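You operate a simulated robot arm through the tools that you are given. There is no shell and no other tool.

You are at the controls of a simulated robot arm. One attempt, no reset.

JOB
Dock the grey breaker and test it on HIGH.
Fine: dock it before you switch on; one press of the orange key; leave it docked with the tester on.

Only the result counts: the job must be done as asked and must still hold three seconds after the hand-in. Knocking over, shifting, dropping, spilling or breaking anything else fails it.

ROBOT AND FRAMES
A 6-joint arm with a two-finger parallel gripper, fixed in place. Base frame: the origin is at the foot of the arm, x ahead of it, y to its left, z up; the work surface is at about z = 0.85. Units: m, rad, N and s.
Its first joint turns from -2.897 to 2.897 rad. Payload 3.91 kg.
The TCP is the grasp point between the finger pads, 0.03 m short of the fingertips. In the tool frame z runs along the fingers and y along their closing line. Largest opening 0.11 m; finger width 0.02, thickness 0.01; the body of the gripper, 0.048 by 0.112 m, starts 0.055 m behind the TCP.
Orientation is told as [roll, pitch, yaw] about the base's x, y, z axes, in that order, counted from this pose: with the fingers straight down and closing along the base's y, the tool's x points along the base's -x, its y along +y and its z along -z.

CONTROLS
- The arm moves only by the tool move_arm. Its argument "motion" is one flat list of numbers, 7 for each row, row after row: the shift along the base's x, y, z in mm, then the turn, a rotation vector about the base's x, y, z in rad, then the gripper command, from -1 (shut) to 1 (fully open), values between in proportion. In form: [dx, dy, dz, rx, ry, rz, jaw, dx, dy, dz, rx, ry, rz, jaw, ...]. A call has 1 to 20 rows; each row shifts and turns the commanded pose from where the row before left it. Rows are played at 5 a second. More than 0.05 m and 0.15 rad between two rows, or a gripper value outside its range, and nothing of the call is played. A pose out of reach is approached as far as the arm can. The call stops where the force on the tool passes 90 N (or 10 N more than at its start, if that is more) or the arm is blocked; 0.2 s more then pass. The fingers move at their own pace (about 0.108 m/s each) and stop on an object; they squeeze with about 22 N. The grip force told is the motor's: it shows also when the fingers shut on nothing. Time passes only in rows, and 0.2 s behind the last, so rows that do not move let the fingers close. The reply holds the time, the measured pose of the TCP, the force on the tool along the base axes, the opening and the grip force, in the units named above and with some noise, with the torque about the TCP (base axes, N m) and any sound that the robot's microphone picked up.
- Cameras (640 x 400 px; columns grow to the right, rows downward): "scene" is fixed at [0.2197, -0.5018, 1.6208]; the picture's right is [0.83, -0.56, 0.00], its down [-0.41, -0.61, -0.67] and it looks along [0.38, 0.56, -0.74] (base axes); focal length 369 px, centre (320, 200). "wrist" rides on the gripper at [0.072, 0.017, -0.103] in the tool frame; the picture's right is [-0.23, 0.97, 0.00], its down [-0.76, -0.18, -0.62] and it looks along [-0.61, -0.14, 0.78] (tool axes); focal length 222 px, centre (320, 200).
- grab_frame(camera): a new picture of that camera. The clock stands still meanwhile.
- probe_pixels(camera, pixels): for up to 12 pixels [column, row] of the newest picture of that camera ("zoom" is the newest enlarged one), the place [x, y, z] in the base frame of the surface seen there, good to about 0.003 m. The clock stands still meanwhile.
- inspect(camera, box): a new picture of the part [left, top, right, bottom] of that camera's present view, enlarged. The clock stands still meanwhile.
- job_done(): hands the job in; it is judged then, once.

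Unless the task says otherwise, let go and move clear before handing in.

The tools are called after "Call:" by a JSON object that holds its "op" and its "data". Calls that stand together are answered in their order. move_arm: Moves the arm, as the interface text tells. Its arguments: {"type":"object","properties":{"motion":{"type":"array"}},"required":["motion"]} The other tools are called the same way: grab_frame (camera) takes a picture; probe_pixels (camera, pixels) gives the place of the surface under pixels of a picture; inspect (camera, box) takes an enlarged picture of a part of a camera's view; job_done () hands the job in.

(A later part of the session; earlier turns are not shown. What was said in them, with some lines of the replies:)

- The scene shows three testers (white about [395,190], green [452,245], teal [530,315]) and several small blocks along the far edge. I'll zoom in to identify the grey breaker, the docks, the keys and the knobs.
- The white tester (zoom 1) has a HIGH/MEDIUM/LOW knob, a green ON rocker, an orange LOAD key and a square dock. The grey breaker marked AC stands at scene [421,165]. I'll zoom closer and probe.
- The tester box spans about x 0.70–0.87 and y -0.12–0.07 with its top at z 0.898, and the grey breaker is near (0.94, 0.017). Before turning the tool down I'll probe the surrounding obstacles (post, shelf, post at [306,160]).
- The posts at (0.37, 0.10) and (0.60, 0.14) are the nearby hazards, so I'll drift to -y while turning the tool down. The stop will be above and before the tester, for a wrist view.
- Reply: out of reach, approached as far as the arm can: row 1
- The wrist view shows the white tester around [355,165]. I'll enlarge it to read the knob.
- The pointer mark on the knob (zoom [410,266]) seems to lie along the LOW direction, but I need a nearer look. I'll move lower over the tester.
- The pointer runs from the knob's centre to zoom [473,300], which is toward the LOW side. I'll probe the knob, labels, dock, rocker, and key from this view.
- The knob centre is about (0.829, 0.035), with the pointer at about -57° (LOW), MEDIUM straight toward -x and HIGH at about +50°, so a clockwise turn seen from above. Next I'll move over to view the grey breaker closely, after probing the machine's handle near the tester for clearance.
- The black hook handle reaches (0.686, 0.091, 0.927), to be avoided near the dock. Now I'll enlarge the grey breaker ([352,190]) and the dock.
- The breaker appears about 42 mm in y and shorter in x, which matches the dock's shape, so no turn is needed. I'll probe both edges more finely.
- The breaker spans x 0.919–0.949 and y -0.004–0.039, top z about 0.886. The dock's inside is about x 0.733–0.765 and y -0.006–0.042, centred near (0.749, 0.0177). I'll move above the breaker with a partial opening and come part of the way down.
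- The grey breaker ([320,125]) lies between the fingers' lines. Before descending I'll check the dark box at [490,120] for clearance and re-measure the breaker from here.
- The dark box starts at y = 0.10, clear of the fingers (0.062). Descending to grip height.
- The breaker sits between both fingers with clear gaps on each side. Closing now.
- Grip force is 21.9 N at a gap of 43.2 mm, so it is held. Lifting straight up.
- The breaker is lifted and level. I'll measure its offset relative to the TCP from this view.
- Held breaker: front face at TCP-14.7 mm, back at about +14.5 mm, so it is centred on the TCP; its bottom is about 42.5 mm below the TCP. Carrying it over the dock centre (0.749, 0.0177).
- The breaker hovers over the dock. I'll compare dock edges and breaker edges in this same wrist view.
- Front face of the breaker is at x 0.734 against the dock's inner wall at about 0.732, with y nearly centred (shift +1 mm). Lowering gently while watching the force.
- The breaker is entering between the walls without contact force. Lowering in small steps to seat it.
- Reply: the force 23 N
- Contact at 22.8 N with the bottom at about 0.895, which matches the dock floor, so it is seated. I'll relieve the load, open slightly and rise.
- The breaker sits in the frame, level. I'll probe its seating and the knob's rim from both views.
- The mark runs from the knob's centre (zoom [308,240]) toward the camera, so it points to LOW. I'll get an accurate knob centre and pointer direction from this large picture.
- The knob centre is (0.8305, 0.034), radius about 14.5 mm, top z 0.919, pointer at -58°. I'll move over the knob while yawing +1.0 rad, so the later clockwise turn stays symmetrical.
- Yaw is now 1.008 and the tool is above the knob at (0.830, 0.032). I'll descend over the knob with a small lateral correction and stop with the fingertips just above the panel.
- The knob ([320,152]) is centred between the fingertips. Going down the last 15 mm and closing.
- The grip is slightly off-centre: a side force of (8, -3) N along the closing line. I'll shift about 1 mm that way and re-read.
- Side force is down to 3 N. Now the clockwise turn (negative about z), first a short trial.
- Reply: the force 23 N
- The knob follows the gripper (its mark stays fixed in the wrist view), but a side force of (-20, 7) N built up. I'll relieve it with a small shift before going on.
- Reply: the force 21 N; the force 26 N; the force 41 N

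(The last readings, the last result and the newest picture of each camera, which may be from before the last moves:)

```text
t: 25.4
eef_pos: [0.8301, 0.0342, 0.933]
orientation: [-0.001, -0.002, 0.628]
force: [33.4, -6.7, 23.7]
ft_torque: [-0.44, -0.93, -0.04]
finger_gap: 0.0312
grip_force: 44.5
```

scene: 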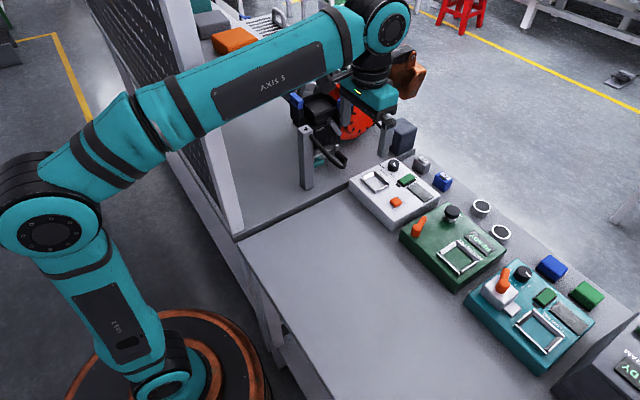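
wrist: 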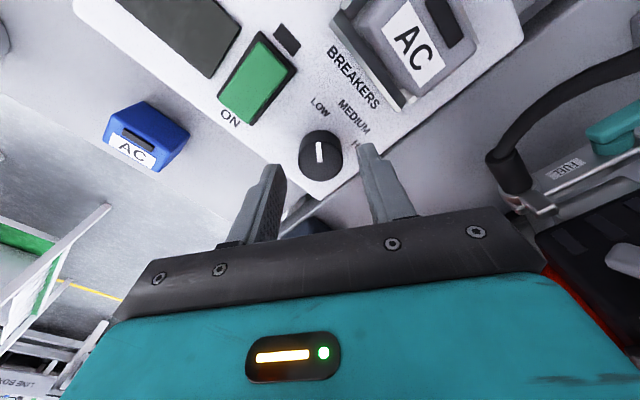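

The side force drifts upward while I hold still, as the controller pushes against the misaligned grip. I'll open the fingers to unload and check where the knob now stands.

Call:
{"op": "move_arm", "data": {"motion": [0, 0, 0, 0, 0, 0, -0.1, 0, 0, 0, 0, 0, 0, -0.1, 0, 0, 0, 0, 0, 0, -0.1, 0, 0, 0, 0, 0, 0, -0.1]}}

Call:
{"op": "inspect", "data": {"camera": "wrist", "box": [230, 80, 410, 220]}}

Call:
{"op": "inspect", "data": {"camera": "scene", "box": [345, 130, 445, 220]}}

```text
t: 26.4
eef_pos: [0.8297, 0.0362, 0.9328]
orientation: [0.001, -0.001, 0.629]
force: [0.7, 0.1, -0.1]
ft_torque: [0.01, 0.02, -0.03]
finger_gap: 0.0496
grip_force: 0.0
```

```text
2.86 times, centred on (320, 150) of wrist
```

zoom: 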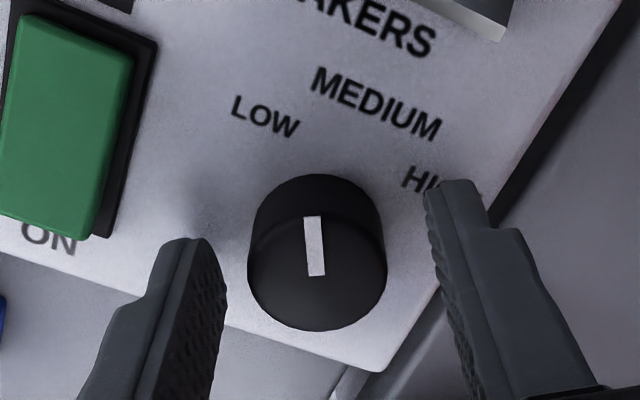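

```text
4.44 times, centred on (395, 175) of scene
```

zoom: 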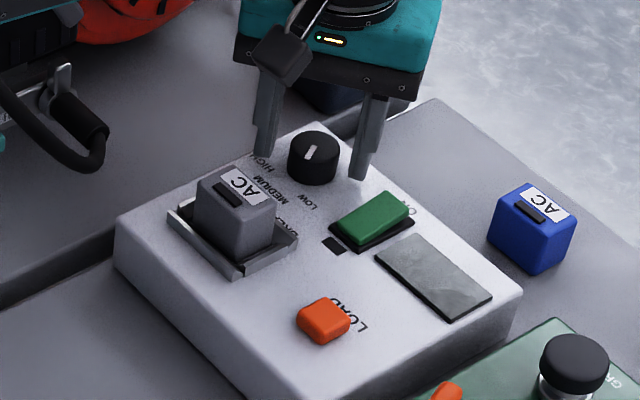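

The knob stayed where it was turned, about 22° on from LOW, and nothing else has shifted. I'll re-measure the knob centre from here for a better-centred grip.

Call:
{"op": "probe_pixels", "data": {"camera": "zoom", "pixels": [[292, 153], [333, 153], [313, 137], [313, 170], [303, 143], [325, 165], [313, 153], [305, 165], [325, 142]]}}

Call:
{"op": "inspect", "data": {"camera": "wrist", "box": [290, 120, 350, 170]}}

```text
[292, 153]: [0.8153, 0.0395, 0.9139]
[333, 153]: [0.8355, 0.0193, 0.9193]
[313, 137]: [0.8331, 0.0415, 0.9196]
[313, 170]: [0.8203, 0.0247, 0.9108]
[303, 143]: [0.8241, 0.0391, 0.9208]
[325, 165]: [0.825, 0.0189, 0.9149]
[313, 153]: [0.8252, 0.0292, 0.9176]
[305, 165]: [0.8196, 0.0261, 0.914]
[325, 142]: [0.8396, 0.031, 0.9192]
```

```text
8.00 times, centred on (320, 145) of wrist
```

zoom: 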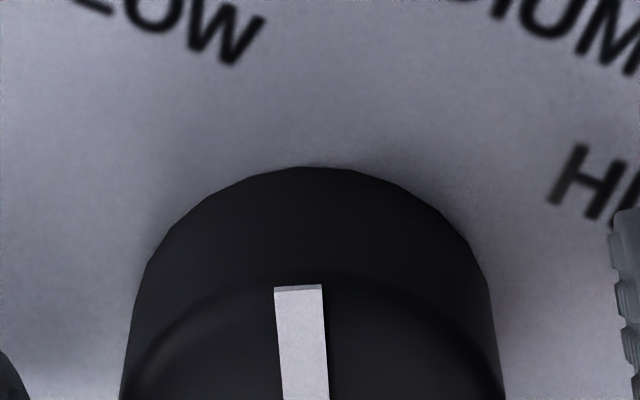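

Call:
{"op": "inspect", "data": {"camera": "wrist", "box": [290, 130, 374, 204]}}

```text
5.41 times, centred on (332, 167) of wrist
```

zoom: 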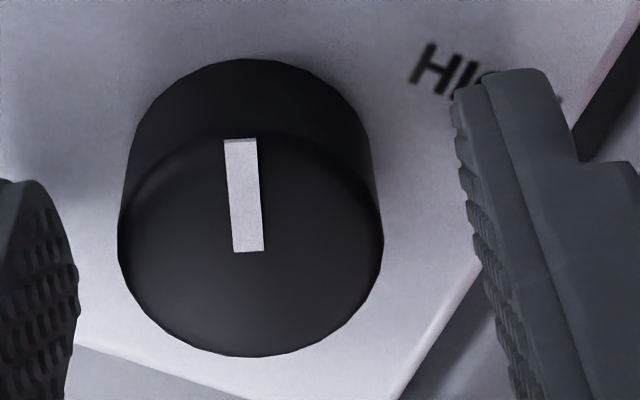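

Call:
{"op": "probe_pixels", "data": {"camera": "zoom", "pixels": [[127, 240], [375, 240], [253, 348], [243, 138], [248, 246], [165, 325], [335, 165], [345, 310], [160, 165], [241, 145], [40, 200], [465, 120]]}}

```text
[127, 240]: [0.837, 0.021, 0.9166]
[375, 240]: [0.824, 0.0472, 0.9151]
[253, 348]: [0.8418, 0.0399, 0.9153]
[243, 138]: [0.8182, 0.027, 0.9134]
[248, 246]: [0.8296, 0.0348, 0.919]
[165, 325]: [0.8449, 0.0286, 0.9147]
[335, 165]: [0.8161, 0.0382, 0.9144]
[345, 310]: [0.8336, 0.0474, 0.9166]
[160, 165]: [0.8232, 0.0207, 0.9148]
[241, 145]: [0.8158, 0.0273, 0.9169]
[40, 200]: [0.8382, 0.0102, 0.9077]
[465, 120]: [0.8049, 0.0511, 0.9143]
```

The averaged knob centre is (0.8302, 0.0338), so the tool should come about 1.5 mm toward -y. I'll shift and read the pose a few times.

Call:
{"op": "move_arm", "data": {"motion": [0, -1.3, 0, 0, 0, 0, -0.1, 0, 0, 0, 0, 0, 0, -0.1]}}

Call:
{"op": "move_arm", "data": {"motion": [0, 0, 0, 0, 0, 0, -0.1]}}

Call:
{"op": "move_arm", "data": {"motion": [0, 0, 0, 0, 0, 0, -0.1]}}

Call:
{"op": "move_arm", "data": {"motion": [0, 0, 0, 0, 0, 0, -0.1]}}

Call:
{"op": "move_arm", "data": {"motion": [0, 0, 0, 0, 0, 0, -0.1]}}

```text
t: 27.0
eef_pos: [0.8296, 0.0332, 0.9314]
orientation: [0.001, -0.001, 0.628]
force: [0.5, -0.5, -0.4]
ft_torque: [0.03, 0.04, 0.0]
finger_gap: 0.0495
grip_force: 0.0
```

```text
t: 27.4
eef_pos: [0.8289, 0.0346, 0.9318]
orientation: [0.0, 0.0, 0.628]
force: [-0.2, 0.2, 0.1]
ft_torque: [-0.02, -0.01, 0.01]
finger_gap: 0.0495
grip_force: 0.1
```

```text
t: 27.8
eef_pos: [0.8289, 0.0347, 0.9327]
orientation: [0.001, 0.001, 0.628]
force: [-0.1, -0.2, 0.0]
ft_torque: [0.01, 0.0, 0.01]
finger_gap: 0.0496
grip_force: 0.0
```

```text
t: 28.2
eef_pos: [0.8301, 0.0338, 0.9307]
orientation: [0.0, -0.002, 0.628]
force: [0.7, 0.1, -0.2]
ft_torque: [0.0, -0.02, -0.04]
finger_gap: 0.0495
grip_force: 0.1
```

```text
t: 28.6
eef_pos: [0.8296, 0.0334, 0.9324]
orientation: [0.001, 0.0, 0.627]
force: [-0.1, 1.0, 0.4]
ft_torque: [-0.02, 0.0, 0.01]
finger_gap: 0.0493
grip_force: 0.0
```

The mean pose is (0.8294, 0.0339). I'll shift +0.9 mm in x and close again.

Call:
{"op": "move_arm", "data": {"motion": [0.9, 0, 0.3, 0, 0, 0, -0.1, 0, 0, 0, 0, 0, 0, -0.4, 0, 0, 0, 0, 0, 0, -1, 0, 0, 0, 0, 0, 0, -1]}}

```text
t: 29.6
eef_pos: [0.8301, 0.0343, 0.9322]
orientation: [0.0, 0.001, 0.629]
force: [-8.2, 4.7, -2.6]
ft_torque: [0.02, 0.65, 0.04]
finger_gap: 0.0311
grip_force: 44.3
```

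The side force is modest (9 N). Now turning clockwise in one go to a yaw of about -0.8.

Call:
{"op": "move_arm", "data": {"motion": [-0.4, 0.3, 0, 0, 0, -0.13, -1, 0, 0, 0, 0, 0, -0.13, -1, 0, 0, 0, 0, 0, -0.13, -1, 0, 0, 0, 0, 0, -0.13, -1, 0, 0, 0, 0, 0, -0.13, -1]}}

Call:
{"op": "inspect", "data": {"camera": "wrist", "box": [230, 80, 410, 220]}}

```text
t: 30.8
eef_pos: [0.8276, 0.0348, 0.9323]
orientation: [-0.001, -0.001, -0.022]
force: [-16.3, 19.5, -10.3]
ft_torque: [0.76, 0.39, 0.06]
finger_gap: 0.0308
grip_force: 44.4
```

```text
2.86 times, centred on (320, 150) of wrist
```

zoom: 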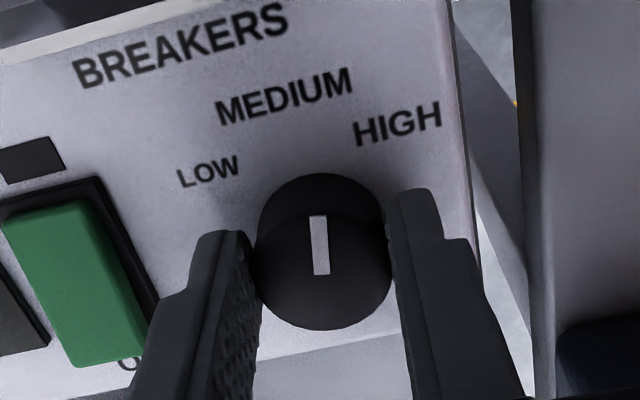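

The pointer now faces MEDIUM and still follows the gripper; side force is about 27 N. Continuing toward HIGH with a small relieving shift.

Call:
{"op": "move_arm", "data": {"motion": [-0.6, 0.8, -0.4, 0, 0, -0.13, -1, 0, 0, 0, 0, 0, -0.13, -1, 0, 0, 0, 0, 0, -0.13, -1, 0, 0, 0, 0, 0, -0.13, -1, 0, 0, 0, 0, 0, -0.13, -1, 0, 0, 0, 0, 0, -0.13, -1]}}

Call:
{"op": "inspect", "data": {"camera": "wrist", "box": [230, 80, 410, 220]}}

```text
t: 32.2
eef_pos: [0.8303, 0.0375, 0.9328]
orientation: [0.002, -0.002, -0.803]
force: [21.2, 54.1, 3.4]
ft_torque: [1.6, -0.72, 0.91]
finger_gap: 0.0314
grip_force: 45.0
```

```text
2.86 times, centred on (320, 150) of wrist
```

zoom: 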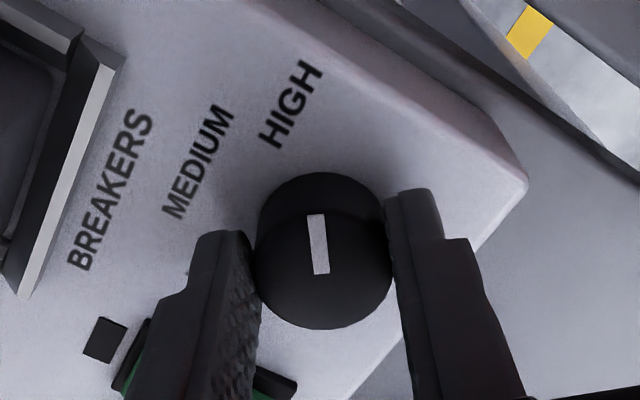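

The pointer faces the HIGH label, and a twisting torque of 0.9 N m with 58 N side force appeared, perhaps a stop. I'll open to unload and check the pointer.

Call:
{"op": "move_arm", "data": {"motion": [0, 0, 0, 0, 0, 0, -0.1, 0, 0, 0, 0, 0, 0, -0.1, 0, 0, 0, 0, 0, 0, -0.1]}}

Call:
{"op": "inspect", "data": {"camera": "wrist", "box": [230, 80, 410, 220]}}

Call:
{"op": "inspect", "data": {"camera": "scene", "box": [375, 145, 415, 175]}}

```text
t: 33.0
eef_pos: [0.8285, 0.036, 0.9337]
orientation: [0.0, -0.003, -0.801]
force: [0.1, 0.1, -0.6]
ft_torque: [0.0, -0.03, 0.0]
finger_gap: 0.0497
grip_force: 0.1
```

```text
2.86 times, centred on (320, 150) of wrist
```

zoom: 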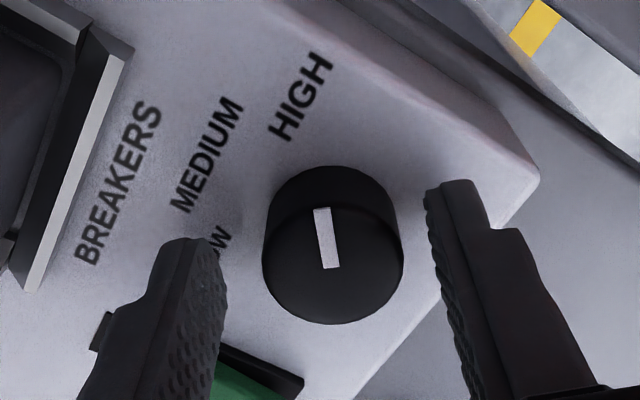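

```text
13.33 times, centred on (395, 160) of scene
```

zoom: 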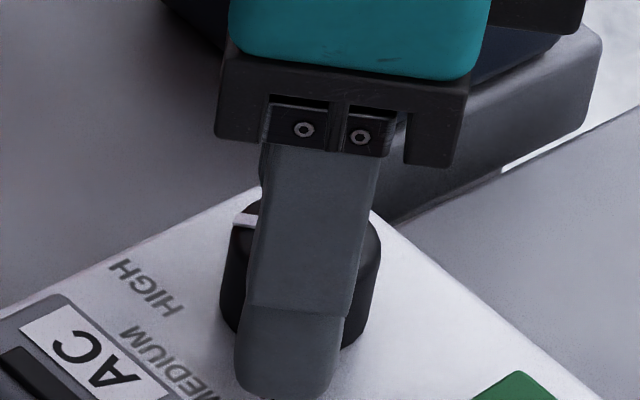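

The pointer's line (zoom [332,267]→[322,208]) extends straight to the HIGH label at [300,97]. I'll raise clear of the knob for an unobstructed measurement.

Call:
{"op": "move_arm", "data": {"motion": [0, 0, 30, 0, 0, 0, -0.1, 0, 0, 40, 0, 0, 0, -0.1, -40, -15, 20, 0, 0, 0.15, -0.1, -40, -15, 0, 0, 0, 0.15, -0.1, 0, 0, 0, 0, 0, 0.15, -0.1, 0, 0, 0, 0, 0, 0.15, -0.1, 0, 0, 0, 0, 0, 0.15, -0.1, 0, 0, 0, 0, 0, 0, -0.1]}}

Call:
{"op": "inspect", "data": {"camera": "wrist", "box": [260, 70, 420, 210]}}

Call:
{"op": "inspect", "data": {"camera": "scene", "box": [365, 140, 425, 190]}}

```text
t: 34.8
eef_pos: [0.7491, 0.0049, 1.0228]
orientation: [0.0, -0.003, -0.05]
force: [0.4, 0.7, 0.3]
ft_torque: [0.0, -0.02, -0.01]
finger_gap: 0.0496
grip_force: 0.0
```

```text
2.86 times, centred on (340, 140) of wrist
```

zoom: 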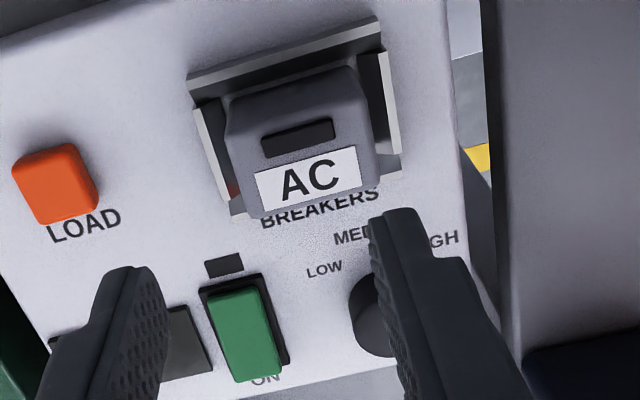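

```text
8.00 times, centred on (395, 165) of scene
```

zoom: 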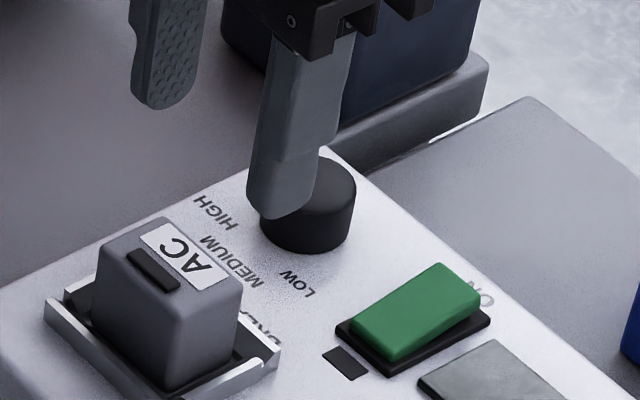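

A finger hides the knob in both views. I'll move toward -y to clear it, shutting the fingers for the presses.

Call:
{"op": "move_arm", "data": {"motion": [-10, -40, 10, 0, 0, 0.05, -0.5, -10, -30, 0, 0, 0, 0, -1, 0, 0, 0, 0, 0, 0, -1, 0, 0, 0, 0, 0, 0, -1]}}

Call:
{"op": "grab_frame", "data": {"camera": "wrist"}}

Call:
{"op": "inspect", "data": {"camera": "scene", "box": [375, 145, 415, 175]}}

```text
t: 35.8
eef_pos: [0.7288, -0.0654, 1.0333]
orientation: [0.001, 0.0, -0.002]
force: [0.1, 0.0, 1.2]
ft_torque: [-0.01, 0.01, -0.01]
finger_gap: 0.0004
grip_force: 22.1
```

```text
taken
```

wrist: 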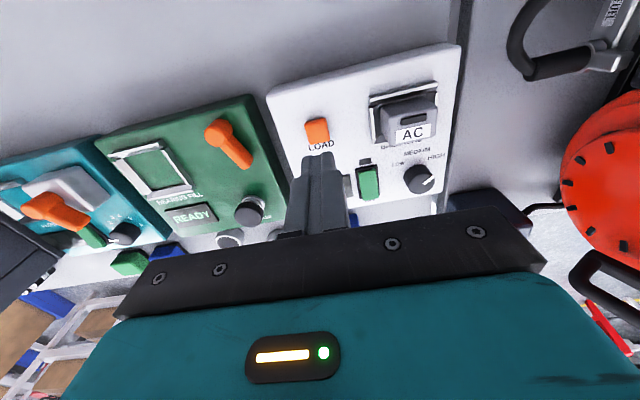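

```text
13.33 times, centred on (395, 160) of scene
```

zoom: 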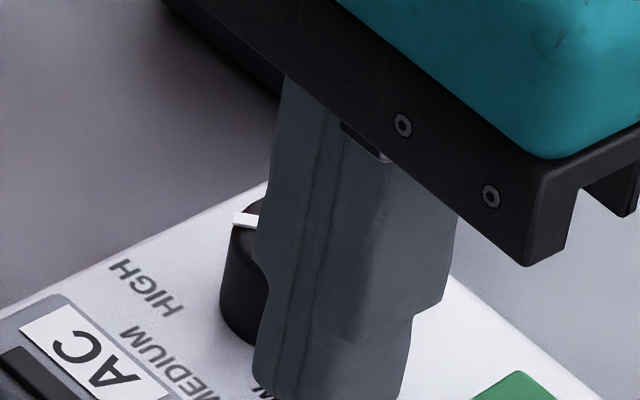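

Call:
{"op": "inspect", "data": {"camera": "wrist", "box": [340, 80, 470, 220]}}

Call:
{"op": "inspect", "data": {"camera": "wrist", "box": [395, 135, 455, 205]}}

```text
2.86 times, centred on (405, 150) of wrist
```

zoom: 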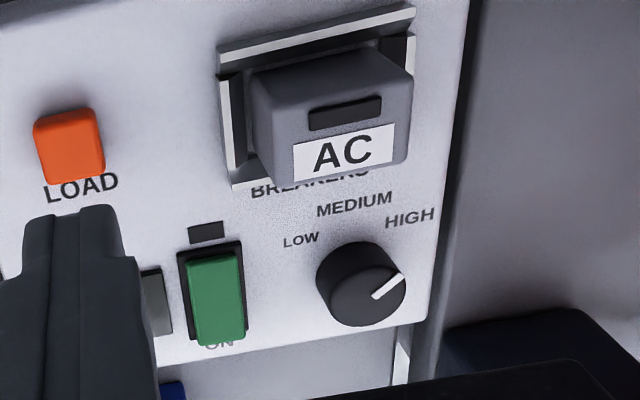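

```text
5.71 times, centred on (425, 170) of wrist
```

zoom: 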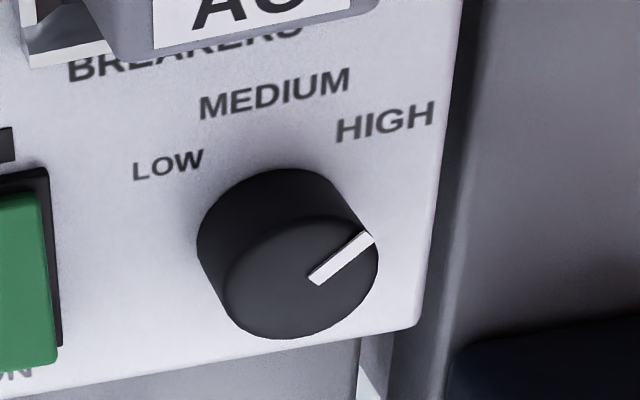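

Call:
{"op": "probe_pixels", "data": {"camera": "zoom", "pixels": [[317, 279], [366, 240], [340, 261], [230, 275], [372, 270], [300, 225], [305, 332], [385, 122], [275, 95], [170, 164], [255, 240], [345, 315]]}}

```text
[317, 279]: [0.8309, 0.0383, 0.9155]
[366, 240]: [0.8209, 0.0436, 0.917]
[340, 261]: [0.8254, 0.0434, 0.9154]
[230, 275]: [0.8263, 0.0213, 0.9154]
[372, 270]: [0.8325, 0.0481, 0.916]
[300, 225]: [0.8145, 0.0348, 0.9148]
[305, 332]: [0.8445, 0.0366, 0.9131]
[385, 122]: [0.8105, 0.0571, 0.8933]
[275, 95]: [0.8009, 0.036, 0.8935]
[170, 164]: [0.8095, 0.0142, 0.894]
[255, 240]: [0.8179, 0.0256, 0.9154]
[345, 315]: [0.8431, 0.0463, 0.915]
```

The pointer is at about +45° with the HIGH label at about +49°, and the torque rise suggests the knob reached its end stop there. The tester hasn't moved. Now I'll go above the ON end (+x end) of the green rocker with the fingers shut.

Call:
{"op": "move_arm", "data": {"motion": [40, 15, 0, 0, 0, 0, -1, 40, 15, 0, 0, 0, 0, -1, 31, 8.4, -20, 0, 0, 0, -1, 0, 0, -35, 0, 0, 0, -1, 0, 0, 0, 0, 0, 0, -1]}}

Call:
{"op": "inspect", "data": {"camera": "scene", "box": [365, 130, 445, 200]}}

Call:
{"op": "inspect", "data": {"camera": "wrist", "box": [240, 70, 420, 210]}}

```text
t: 37.0
eef_pos: [0.8396, -0.0267, 0.9773]
orientation: [0.001, -0.002, -0.003]
force: [-0.1, -0.5, -0.6]
ft_torque: [0.01, -0.02, 0.0]
finger_gap: 0.0002
grip_force: 22.0
```

```text
5.71 times, centred on (405, 165) of scene
```

zoom: 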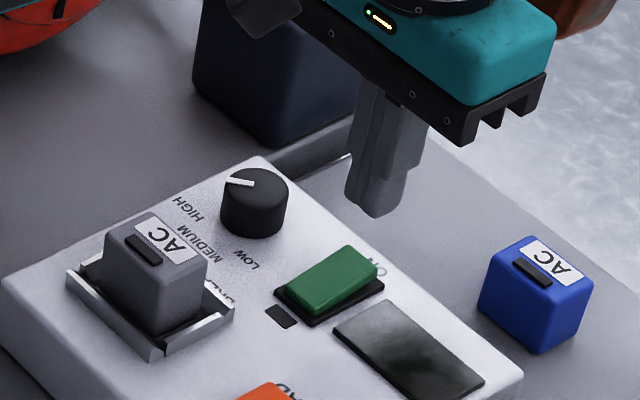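

```text
2.86 times, centred on (330, 140) of wrist
```

zoom: 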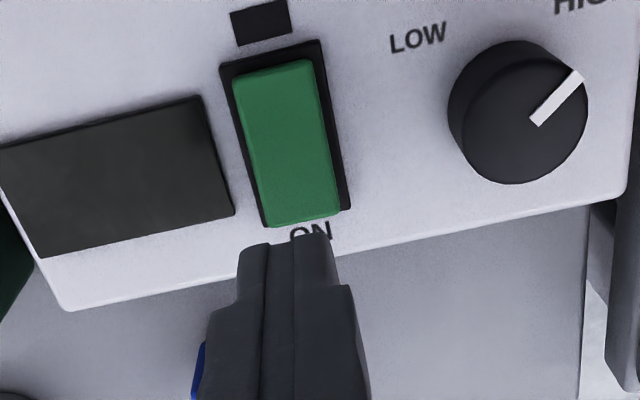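

Call:
{"op": "probe_pixels", "data": {"camera": "zoom", "pixels": [[270, 220], [335, 208], [300, 212], [240, 85], [310, 65], [285, 140], [345, 208], [225, 75]]}}

```text
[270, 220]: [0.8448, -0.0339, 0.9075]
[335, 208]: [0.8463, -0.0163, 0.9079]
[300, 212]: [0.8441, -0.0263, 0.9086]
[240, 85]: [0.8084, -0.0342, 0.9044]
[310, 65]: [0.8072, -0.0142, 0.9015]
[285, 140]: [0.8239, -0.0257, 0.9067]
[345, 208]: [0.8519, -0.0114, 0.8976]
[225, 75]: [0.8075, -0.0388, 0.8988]
```

The rocker spans x 0.807–0.847, with its ON end standing higher. Pressing the ON end near x = 0.840 in small steps.

Call:
{"op": "move_arm", "data": {"motion": [0, 0.7, -20, 0, 0, 0, -1, 0, 0, -10, 0, 0, 0, -1, 0, 0, -3, 0, 0, 0, -1, 0, 0, -2, 0, 0, 0, -1]}}

```text
t: 38.0
eef_pos: [0.8411, -0.0266, 0.9429]
orientation: [0.0, -0.003, -0.003]
force: [0.4, 0.2, 0.4]
ft_torque: [0.01, -0.01, 0.01]
finger_gap: 0.0003
grip_force: 22.1
```

Call:
{"op": "move_arm", "data": {"motion": [0, 0, -2, 0, 0, 0, -1, 0, 0, -2, 0, 0, 0, -1, 0, 0, -1, 0, 0, 0, -1]}}

```text
t: 38.8
eef_pos: [0.8401, -0.0251, 0.9377]
orientation: [0.001, -0.002, -0.002]
force: [1.9, 0.3, 1.2]
ft_torque: [0.04, -0.06, 0.01]
finger_gap: 0.0
grip_force: 21.6
```

Call:
{"op": "move_arm", "data": {"motion": [0, 0, -1, 0, 0, 0, -1, 0, 0, -1, 0, 0, 0, -1, 0, 0, 0, 0, 0, 0, -1]}}

Call:
{"op": "inspect", "data": {"camera": "scene", "box": [365, 150, 445, 220]}}

```text
t: 39.6
eef_pos: [0.8408, -0.0256, 0.9367]
orientation: [0.0, -0.005, -0.001]
force: [12.9, 0.9, 20.7]
ft_torque: [0.03, -0.18, -0.02]
finger_gap: 0.0
grip_force: 21.9
heard: click
```

```text
5.71 times, centred on (405, 185) of scene
```

zoom: 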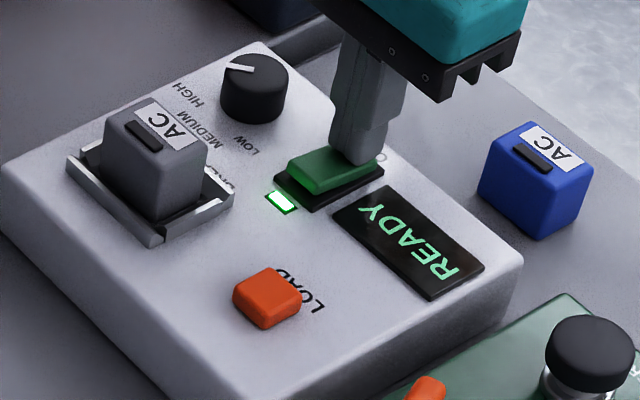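

A click was heard, the lamp is lit and the display reads READY. I'll retreat upward. The display doesn't show the setting, so before the single LOAD press I'll re-check the knob's end stop by gripping it once more.

Call:
{"op": "move_arm", "data": {"motion": [0, 0, 5, 0, 0, 0, -1, 0, 0, 25, 0, 0, 0, -1, 0, 0, 35, 0, 0, -0.1, -1, -5, 20, 0, 0, 0, -0.14, -0.6, -5.2, 20, 0, 0, 0, -0.14, -0.1, 0, 19.6, 0, 0, 0, -0.14, -0.1, 0, 0, 0, 0, 0, -0.14, -0.1, 0, 0, 0, 0, 0, -0.14, -0.1, 0, 0, 0, 0, 0, 0, -0.1]}}

Call:
{"op": "inspect", "data": {"camera": "wrist", "box": [230, 60, 410, 220]}}

Call:
{"op": "inspect", "data": {"camera": "scene", "box": [345, 130, 445, 220]}}

```text
t: 41.6
eef_pos: [0.8295, 0.0338, 0.9989]
orientation: [-0.001, -0.002, -0.804]
force: [0.4, 0.8, 0.0]
ft_torque: [0.04, -0.02, -0.01]
finger_gap: 0.0495
grip_force: 0.1
```

```text
2.50 times, centred on (320, 140) of wrist
```

zoom: 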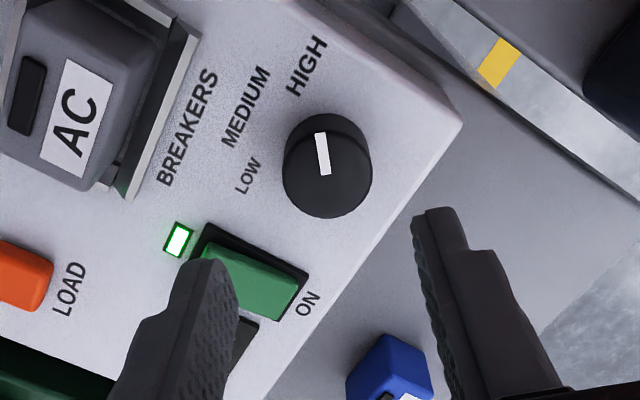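

```text
4.44 times, centred on (395, 175) of scene
```

zoom: 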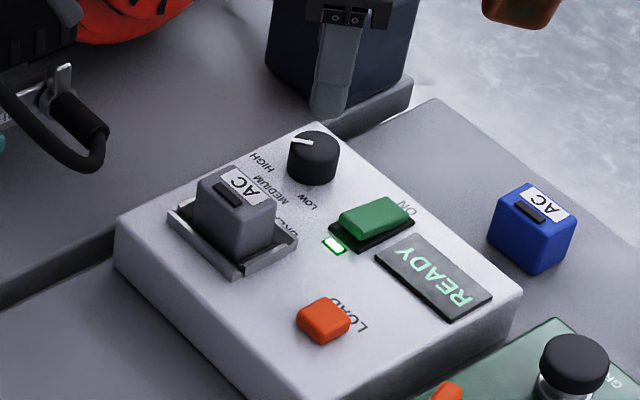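

The pointer line extends to the HIGH label ([307,65]). Lowering over the knob and gripping for a gentle stop check.

Call:
{"op": "move_arm", "data": {"motion": [0.5, 0, -30, 0, 0, 0, -0.1, 0, 0, -26, 0, 0, 0, -0.1, 0, 0, -10, 0, 0, 0, -0.1, 0, 0, 0, 0, 0, 0, -0.1, 0, 0, 0, 0, 0, 0, -0.4, 0, 0, 0, 0, 0, 0, -1, 0, 0, 0, 0, 0, 0, -1]}}

```text
t: 43.2
eef_pos: [0.8328, 0.0351, 0.9345]
orientation: [0.002, -0.002, -0.801]
force: [37.8, 33.0, 6.5]
ft_torque: [0.96, -1.34, -0.03]
finger_gap: 0.0312
grip_force: 44.8
```

The grip is off-centre along the closing line ((38, 33) N), so I'll shift that way to unload.

Call:
{"op": "move_arm", "data": {"motion": [0.8, 0.8, 0, 0, 0, 0, -1, 0, 0, 0, 0, 0, 0, -1]}}

```text
t: 43.8
eef_pos: [0.8318, 0.0356, 0.9344]
orientation: [-0.001, -0.001, -0.803]
force: [39.7, 41.3, 11.7]
ft_torque: [1.52, -1.19, 0.0]
finger_gap: 0.0314
grip_force: 44.8
```

Call:
{"op": "move_arm", "data": {"motion": [1.2, 1.2, 0.5, 0, 0, 0, -1, 0, 0, 0, 0, 0, 0, -1]}}

```text
t: 44.4
eef_pos: [0.8331, 0.0351, 0.9332]
orientation: [-0.003, 0.0, -0.805]
force: [18.0, 29.5, -1.3]
ft_torque: [0.56, -0.68, -0.04]
finger_gap: 0.031
grip_force: 45.0
```

Call:
{"op": "move_arm", "data": {"motion": [0.3, 0.7, 0, 0, 0, -0.05, -1, 0, 0, 0, 0, 0, -0.03, -1]}}

Call:
{"op": "inspect", "data": {"camera": "wrist", "box": [230, 80, 410, 220]}}

```text
t: 45.0
eef_pos: [0.832, 0.0351, 0.9331]
orientation: [-0.003, 0.0, -0.882]
force: [-3.3, 16.5, -12.7]
ft_torque: [0.55, -0.06, 0.5]
finger_gap: 0.0313
grip_force: 45.0
```

```text
2.86 times, centred on (320, 150) of wrist
```

zoom: 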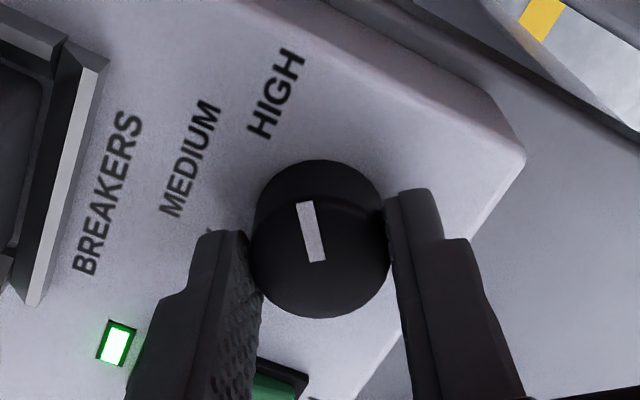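

Turning only 0.08 rad raised the torque from 0 to 0.5 N m, and the mark slipped relative to the fingers ([301,203]→[318,262]). So the knob is at its end stop, at HIGH. Releasing and rising clear.

Call:
{"op": "move_arm", "data": {"motion": [0, 0, 0, 0, 0, 0, -0.1, 0, 0, 0, 0, 0, 0, -0.1, 0, 0, 0, 0, 0, 0, -0.1, 0, 0, 30, 0, 0, 0, -0.1, 0, 0, 40, 0, 0, 0, -0.1, -10, -20, 10, 0, 0, 0.14, -0.3, -20, -25, 0, 0, 0, 0.14, -0.6, -25, -25, 0, 0, 0, 0.15, -1, -20, -20, 0, 0, 0, 0.15, -1, -12, -15, 0, 0, 0, 0.15, -1, 0, 0, 0, 0, 0, 0.15, -1, 0, 0, 0, 0, 0, 0, -1]}}

Call:
{"op": "grab_frame", "data": {"camera": "wrist"}}

Call:
{"op": "inspect", "data": {"camera": "scene", "box": [345, 130, 445, 220]}}

```text
t: 47.6
eef_pos: [0.7449, -0.0685, 1.0147]
orientation: [0.001, 0.001, -0.002]
force: [0.4, 0.3, 0.4]
ft_torque: [-0.01, -0.02, 0.04]
finger_gap: 0.0
grip_force: 22.2
```

```text
taken
```

wrist: 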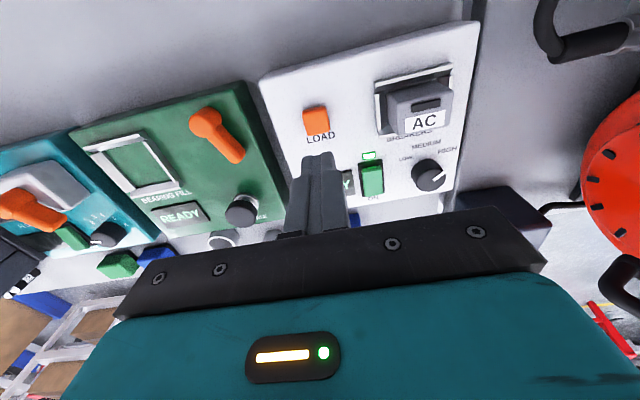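

```text
4.44 times, centred on (395, 175) of scene
```

zoom: 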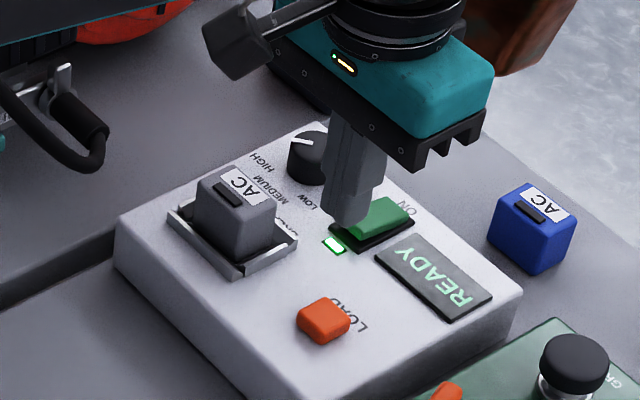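

READY and the lamp are lit, the knob is at HIGH and the breaker is docked. I'll measure the orange key precisely in both views.

Call:
{"op": "probe_pixels", "data": {"camera": "zoom", "pixels": [[324, 318], [302, 318], [328, 300], [346, 315], [320, 338], [310, 310], [335, 325]]}}

Call:
{"op": "probe_pixels", "data": {"camera": "wrist", "pixels": [[316, 118], [305, 112], [325, 110], [307, 128], [328, 126]]}}

```text
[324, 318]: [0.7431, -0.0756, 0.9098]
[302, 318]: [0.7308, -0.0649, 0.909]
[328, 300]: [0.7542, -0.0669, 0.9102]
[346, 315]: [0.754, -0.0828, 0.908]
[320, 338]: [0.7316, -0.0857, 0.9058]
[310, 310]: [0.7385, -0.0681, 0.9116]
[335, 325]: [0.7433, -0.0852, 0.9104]
```

```text
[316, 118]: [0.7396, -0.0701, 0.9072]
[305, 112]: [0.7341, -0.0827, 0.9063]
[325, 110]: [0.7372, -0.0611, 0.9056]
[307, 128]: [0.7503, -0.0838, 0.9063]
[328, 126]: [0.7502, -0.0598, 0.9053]
```

The key centre is about (0.743, -0.0735), top z 0.909. Coming down to just above it.

Call:
{"op": "move_arm", "data": {"motion": [-1.7, -4.8, -30, 0, 0, 0, -1, 0, 0, -30, 0, 0, 0, -1, 0, 0, -8, 0, 0, 0, -1, 0, 0, 0, 0, 0, 0, -1]}}

Call:
{"op": "inspect", "data": {"camera": "scene", "box": [345, 130, 445, 220]}}

```text
t: 48.6
eef_pos: [0.7433, -0.0735, 0.9465]
orientation: [0.001, -0.002, -0.003]
force: [0.3, -0.5, -0.3]
ft_torque: [0.01, 0.02, -0.01]
finger_gap: 0.0
grip_force: 21.7
```

```text
4.44 times, centred on (395, 175) of scene
```

zoom: 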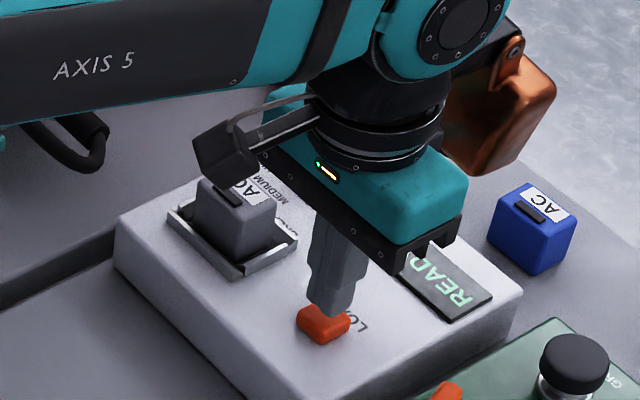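

The fingertips are right over the orange key. Pressing in fine steps.

Call:
{"op": "move_arm", "data": {"motion": [0, 0, -3, 0, 0, 0, -1, 0, 0, -2, 0, 0, 0, -1, 0, 0, -1.5, 0, 0, 0, -1, 0, 0, -1, 0, 0, 0, -1]}}

```text
t: 49.6
eef_pos: [0.7447, -0.0734, 0.9394]
orientation: [0.0, -0.001, -0.004]
force: [-0.6, -1.7, -0.4]
ft_torque: [0.01, -0.02, -0.03]
finger_gap: 0.0001
grip_force: 22.4
```

Call:
{"op": "move_arm", "data": {"motion": [0, 0, -1, 0, 0, 0, -1, 0, 0, -1, 0, 0, 0, -1, 0, 0, -1, 0, 0, 0, -1]}}

```text
t: 50.4
eef_pos: [0.7447, -0.0737, 0.9353]
orientation: [0.001, -0.001, -0.004]
force: [-0.2, 0.5, 1.3]
ft_torque: [-0.02, 0.0, -0.01]
finger_gap: 0.0
grip_force: 22.2
```

Call:
{"op": "move_arm", "data": {"motion": [0, 0, -1, 0, 0, 0, -1, 0, 0, -0.7, 0, 0, 0, -1]}}

```text
t: 51.0
eef_pos: [0.7444, -0.0739, 0.9336]
orientation: [0.0, -0.002, -0.002]
force: [1.2, 0.1, 3.1]
ft_torque: [0.0, -0.03, -0.03]
finger_gap: 0.0002
grip_force: 21.8
```

Call:
{"op": "move_arm", "data": {"motion": [0, 0, -1, 0, 0, 0, -1, 0, 0, -0.5, 0, 0, 0, -1]}}

```text
t: 51.6
eef_pos: [0.7453, -0.0734, 0.9327]
orientation: [0.001, -0.002, -0.004]
force: [2.3, 1.0, 3.2]
ft_torque: [0.05, -0.03, 0.0]
finger_gap: 0.0
grip_force: 21.8
heard: click
```

A click was heard, with the key at about 3 N. Lifting straight off, then reading the display.

Call:
{"op": "move_arm", "data": {"motion": [0, 0, 6, 0, 0, 0, -1, 0, 0, 25, 0, 0, 0, -1, 0, 0, 40, 0, 0, 0, -1, -20, -20, 30, 0, 0, 0, -1, -40, -20, 20, 0, 0, 0, -1, -40, 0, 0, 0, 0, 0, -1, 0, 0, 0, 0, 0, 0, -1]}}

Call:
{"op": "grab_frame", "data": {"camera": "scene"}}

Call:
{"op": "inspect", "data": {"camera": "scene", "box": [345, 130, 445, 220]}}

Call:
{"op": "inspect", "data": {"camera": "wrist", "box": [240, 90, 440, 240]}}

```text
t: 53.2
eef_pos: [0.6441, -0.1138, 1.0541]
orientation: [0.0, -0.002, -0.003]
force: [0.3, 0.9, -0.1]
ft_torque: [-0.01, 0.01, -0.02]
finger_gap: 0.0002
grip_force: 21.8
```

```text
taken
```

scene: 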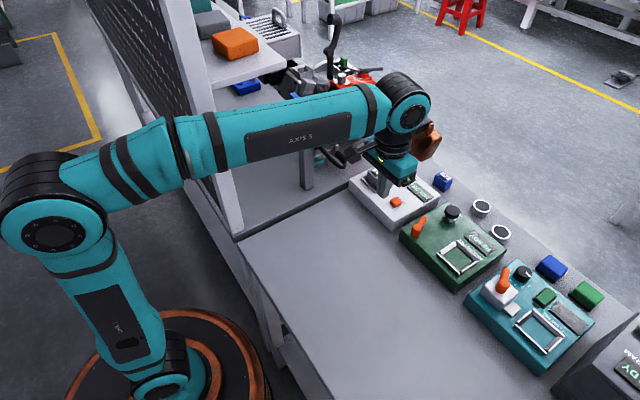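

```text
4.44 times, centred on (395, 175) of scene
```

zoom: 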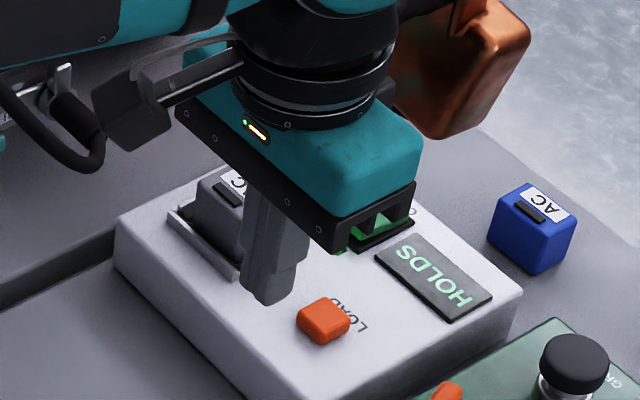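

```text
2.67 times, centred on (340, 165) of wrist
```

zoom: 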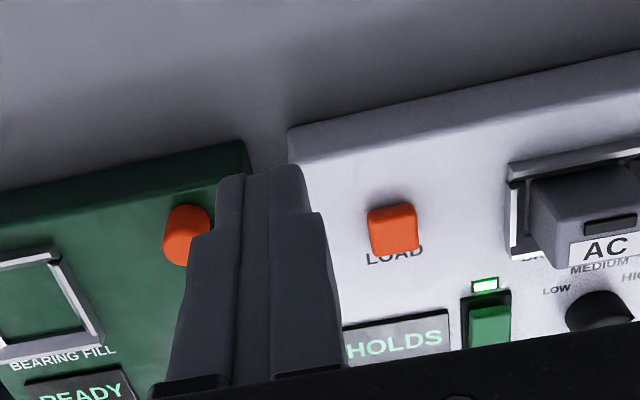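

The display now reads HOLDS, the lamp is on and the breaker is docked. I'll back away a little more for a final clear check.

Call:
{"op": "move_arm", "data": {"motion": [-40, -20, 20, 0, 0, 0, -1, -45, -10, 20, 0, 0, 0, -1, -45, 0, 0, 0, 0, 0, -1, -40, 0, 0, 0, 0, 0, -1, 0, 0, 0, 0, 0, 0, -1, 0, 0, 0, 0, 0, 0, -1]}}

Call:
{"op": "inspect", "data": {"camera": "scene", "box": [345, 120, 465, 220]}}

```text
refused: row 2 steps farther than a row can; nothing moved
```

```text
4.00 times, centred on (405, 170) of scene
```

zoom: 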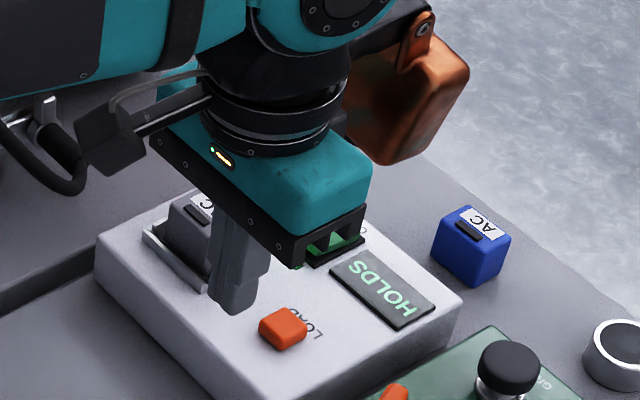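

The move was refused because a row was too long; the display still reads HOLDS. Repeating with shorter rows.

Call:
{"op": "move_arm", "data": {"motion": [-35, -20, 15, 0, 0, 0, -1, -40, -10, 10, 0, 0, 0, -1, -40, 0, 0, 0, 0, 0, -1, -40, 0, 0, 0, 0, 0, -1, 0, 0, 0, 0, 0, 0, -1, 0, 0, 0, 0, 0, 0, -1]}}

Call:
{"op": "inspect", "data": {"camera": "scene", "box": [345, 120, 465, 220]}}

```text
t: 54.6
eef_pos: [0.49, -0.1443, 1.079]
orientation: [0.0, -0.002, -0.003]
force: [0.5, -0.2, 0.0]
ft_torque: [0.03, -0.03, 0.02]
finger_gap: 0.0001
grip_force: 22.1
```

```text
4.00 times, centred on (405, 170) of scene
```

zoom: 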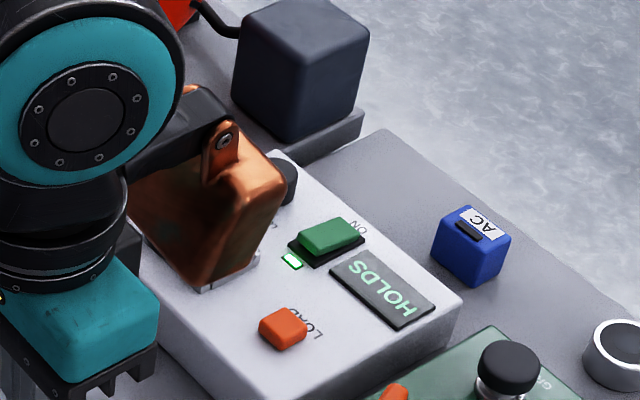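

The lamp is lit and the display reads HOLDS. The blue breaker and the neighbouring testers are undisturbed, and the arm is clear. Handing in.

Call:
{"op": "job_done", "data": {}}

```text
The job is handed in.
```

The grey breaker is docked in the white tester and was tested on HIGH, and the display reads HOLDS. The job is handed in; the tool gave no verdict.

- **Order:** I docked the breaker first, then turned the knob from LOW to HIGH. After that I switched the tester on (it showed READY) and pressed the orange LOAD key once.
- **HIGH setting:** the pointer stands at about 45°, in line with the HIGH label, and the knob would not turn any further.
- **Knob handling:** my grip on the knob was off-centre several times, with side forces up to about 58 N. The tester did not shift under them.
- **Final state:** the tester is on with its lamp lit. The arm is clear of the tester, with the gripper empty and shut. In the pictures nothing else was moved. In the last picture part of the arm hid the breaker; the picture before it showed it in the dock.
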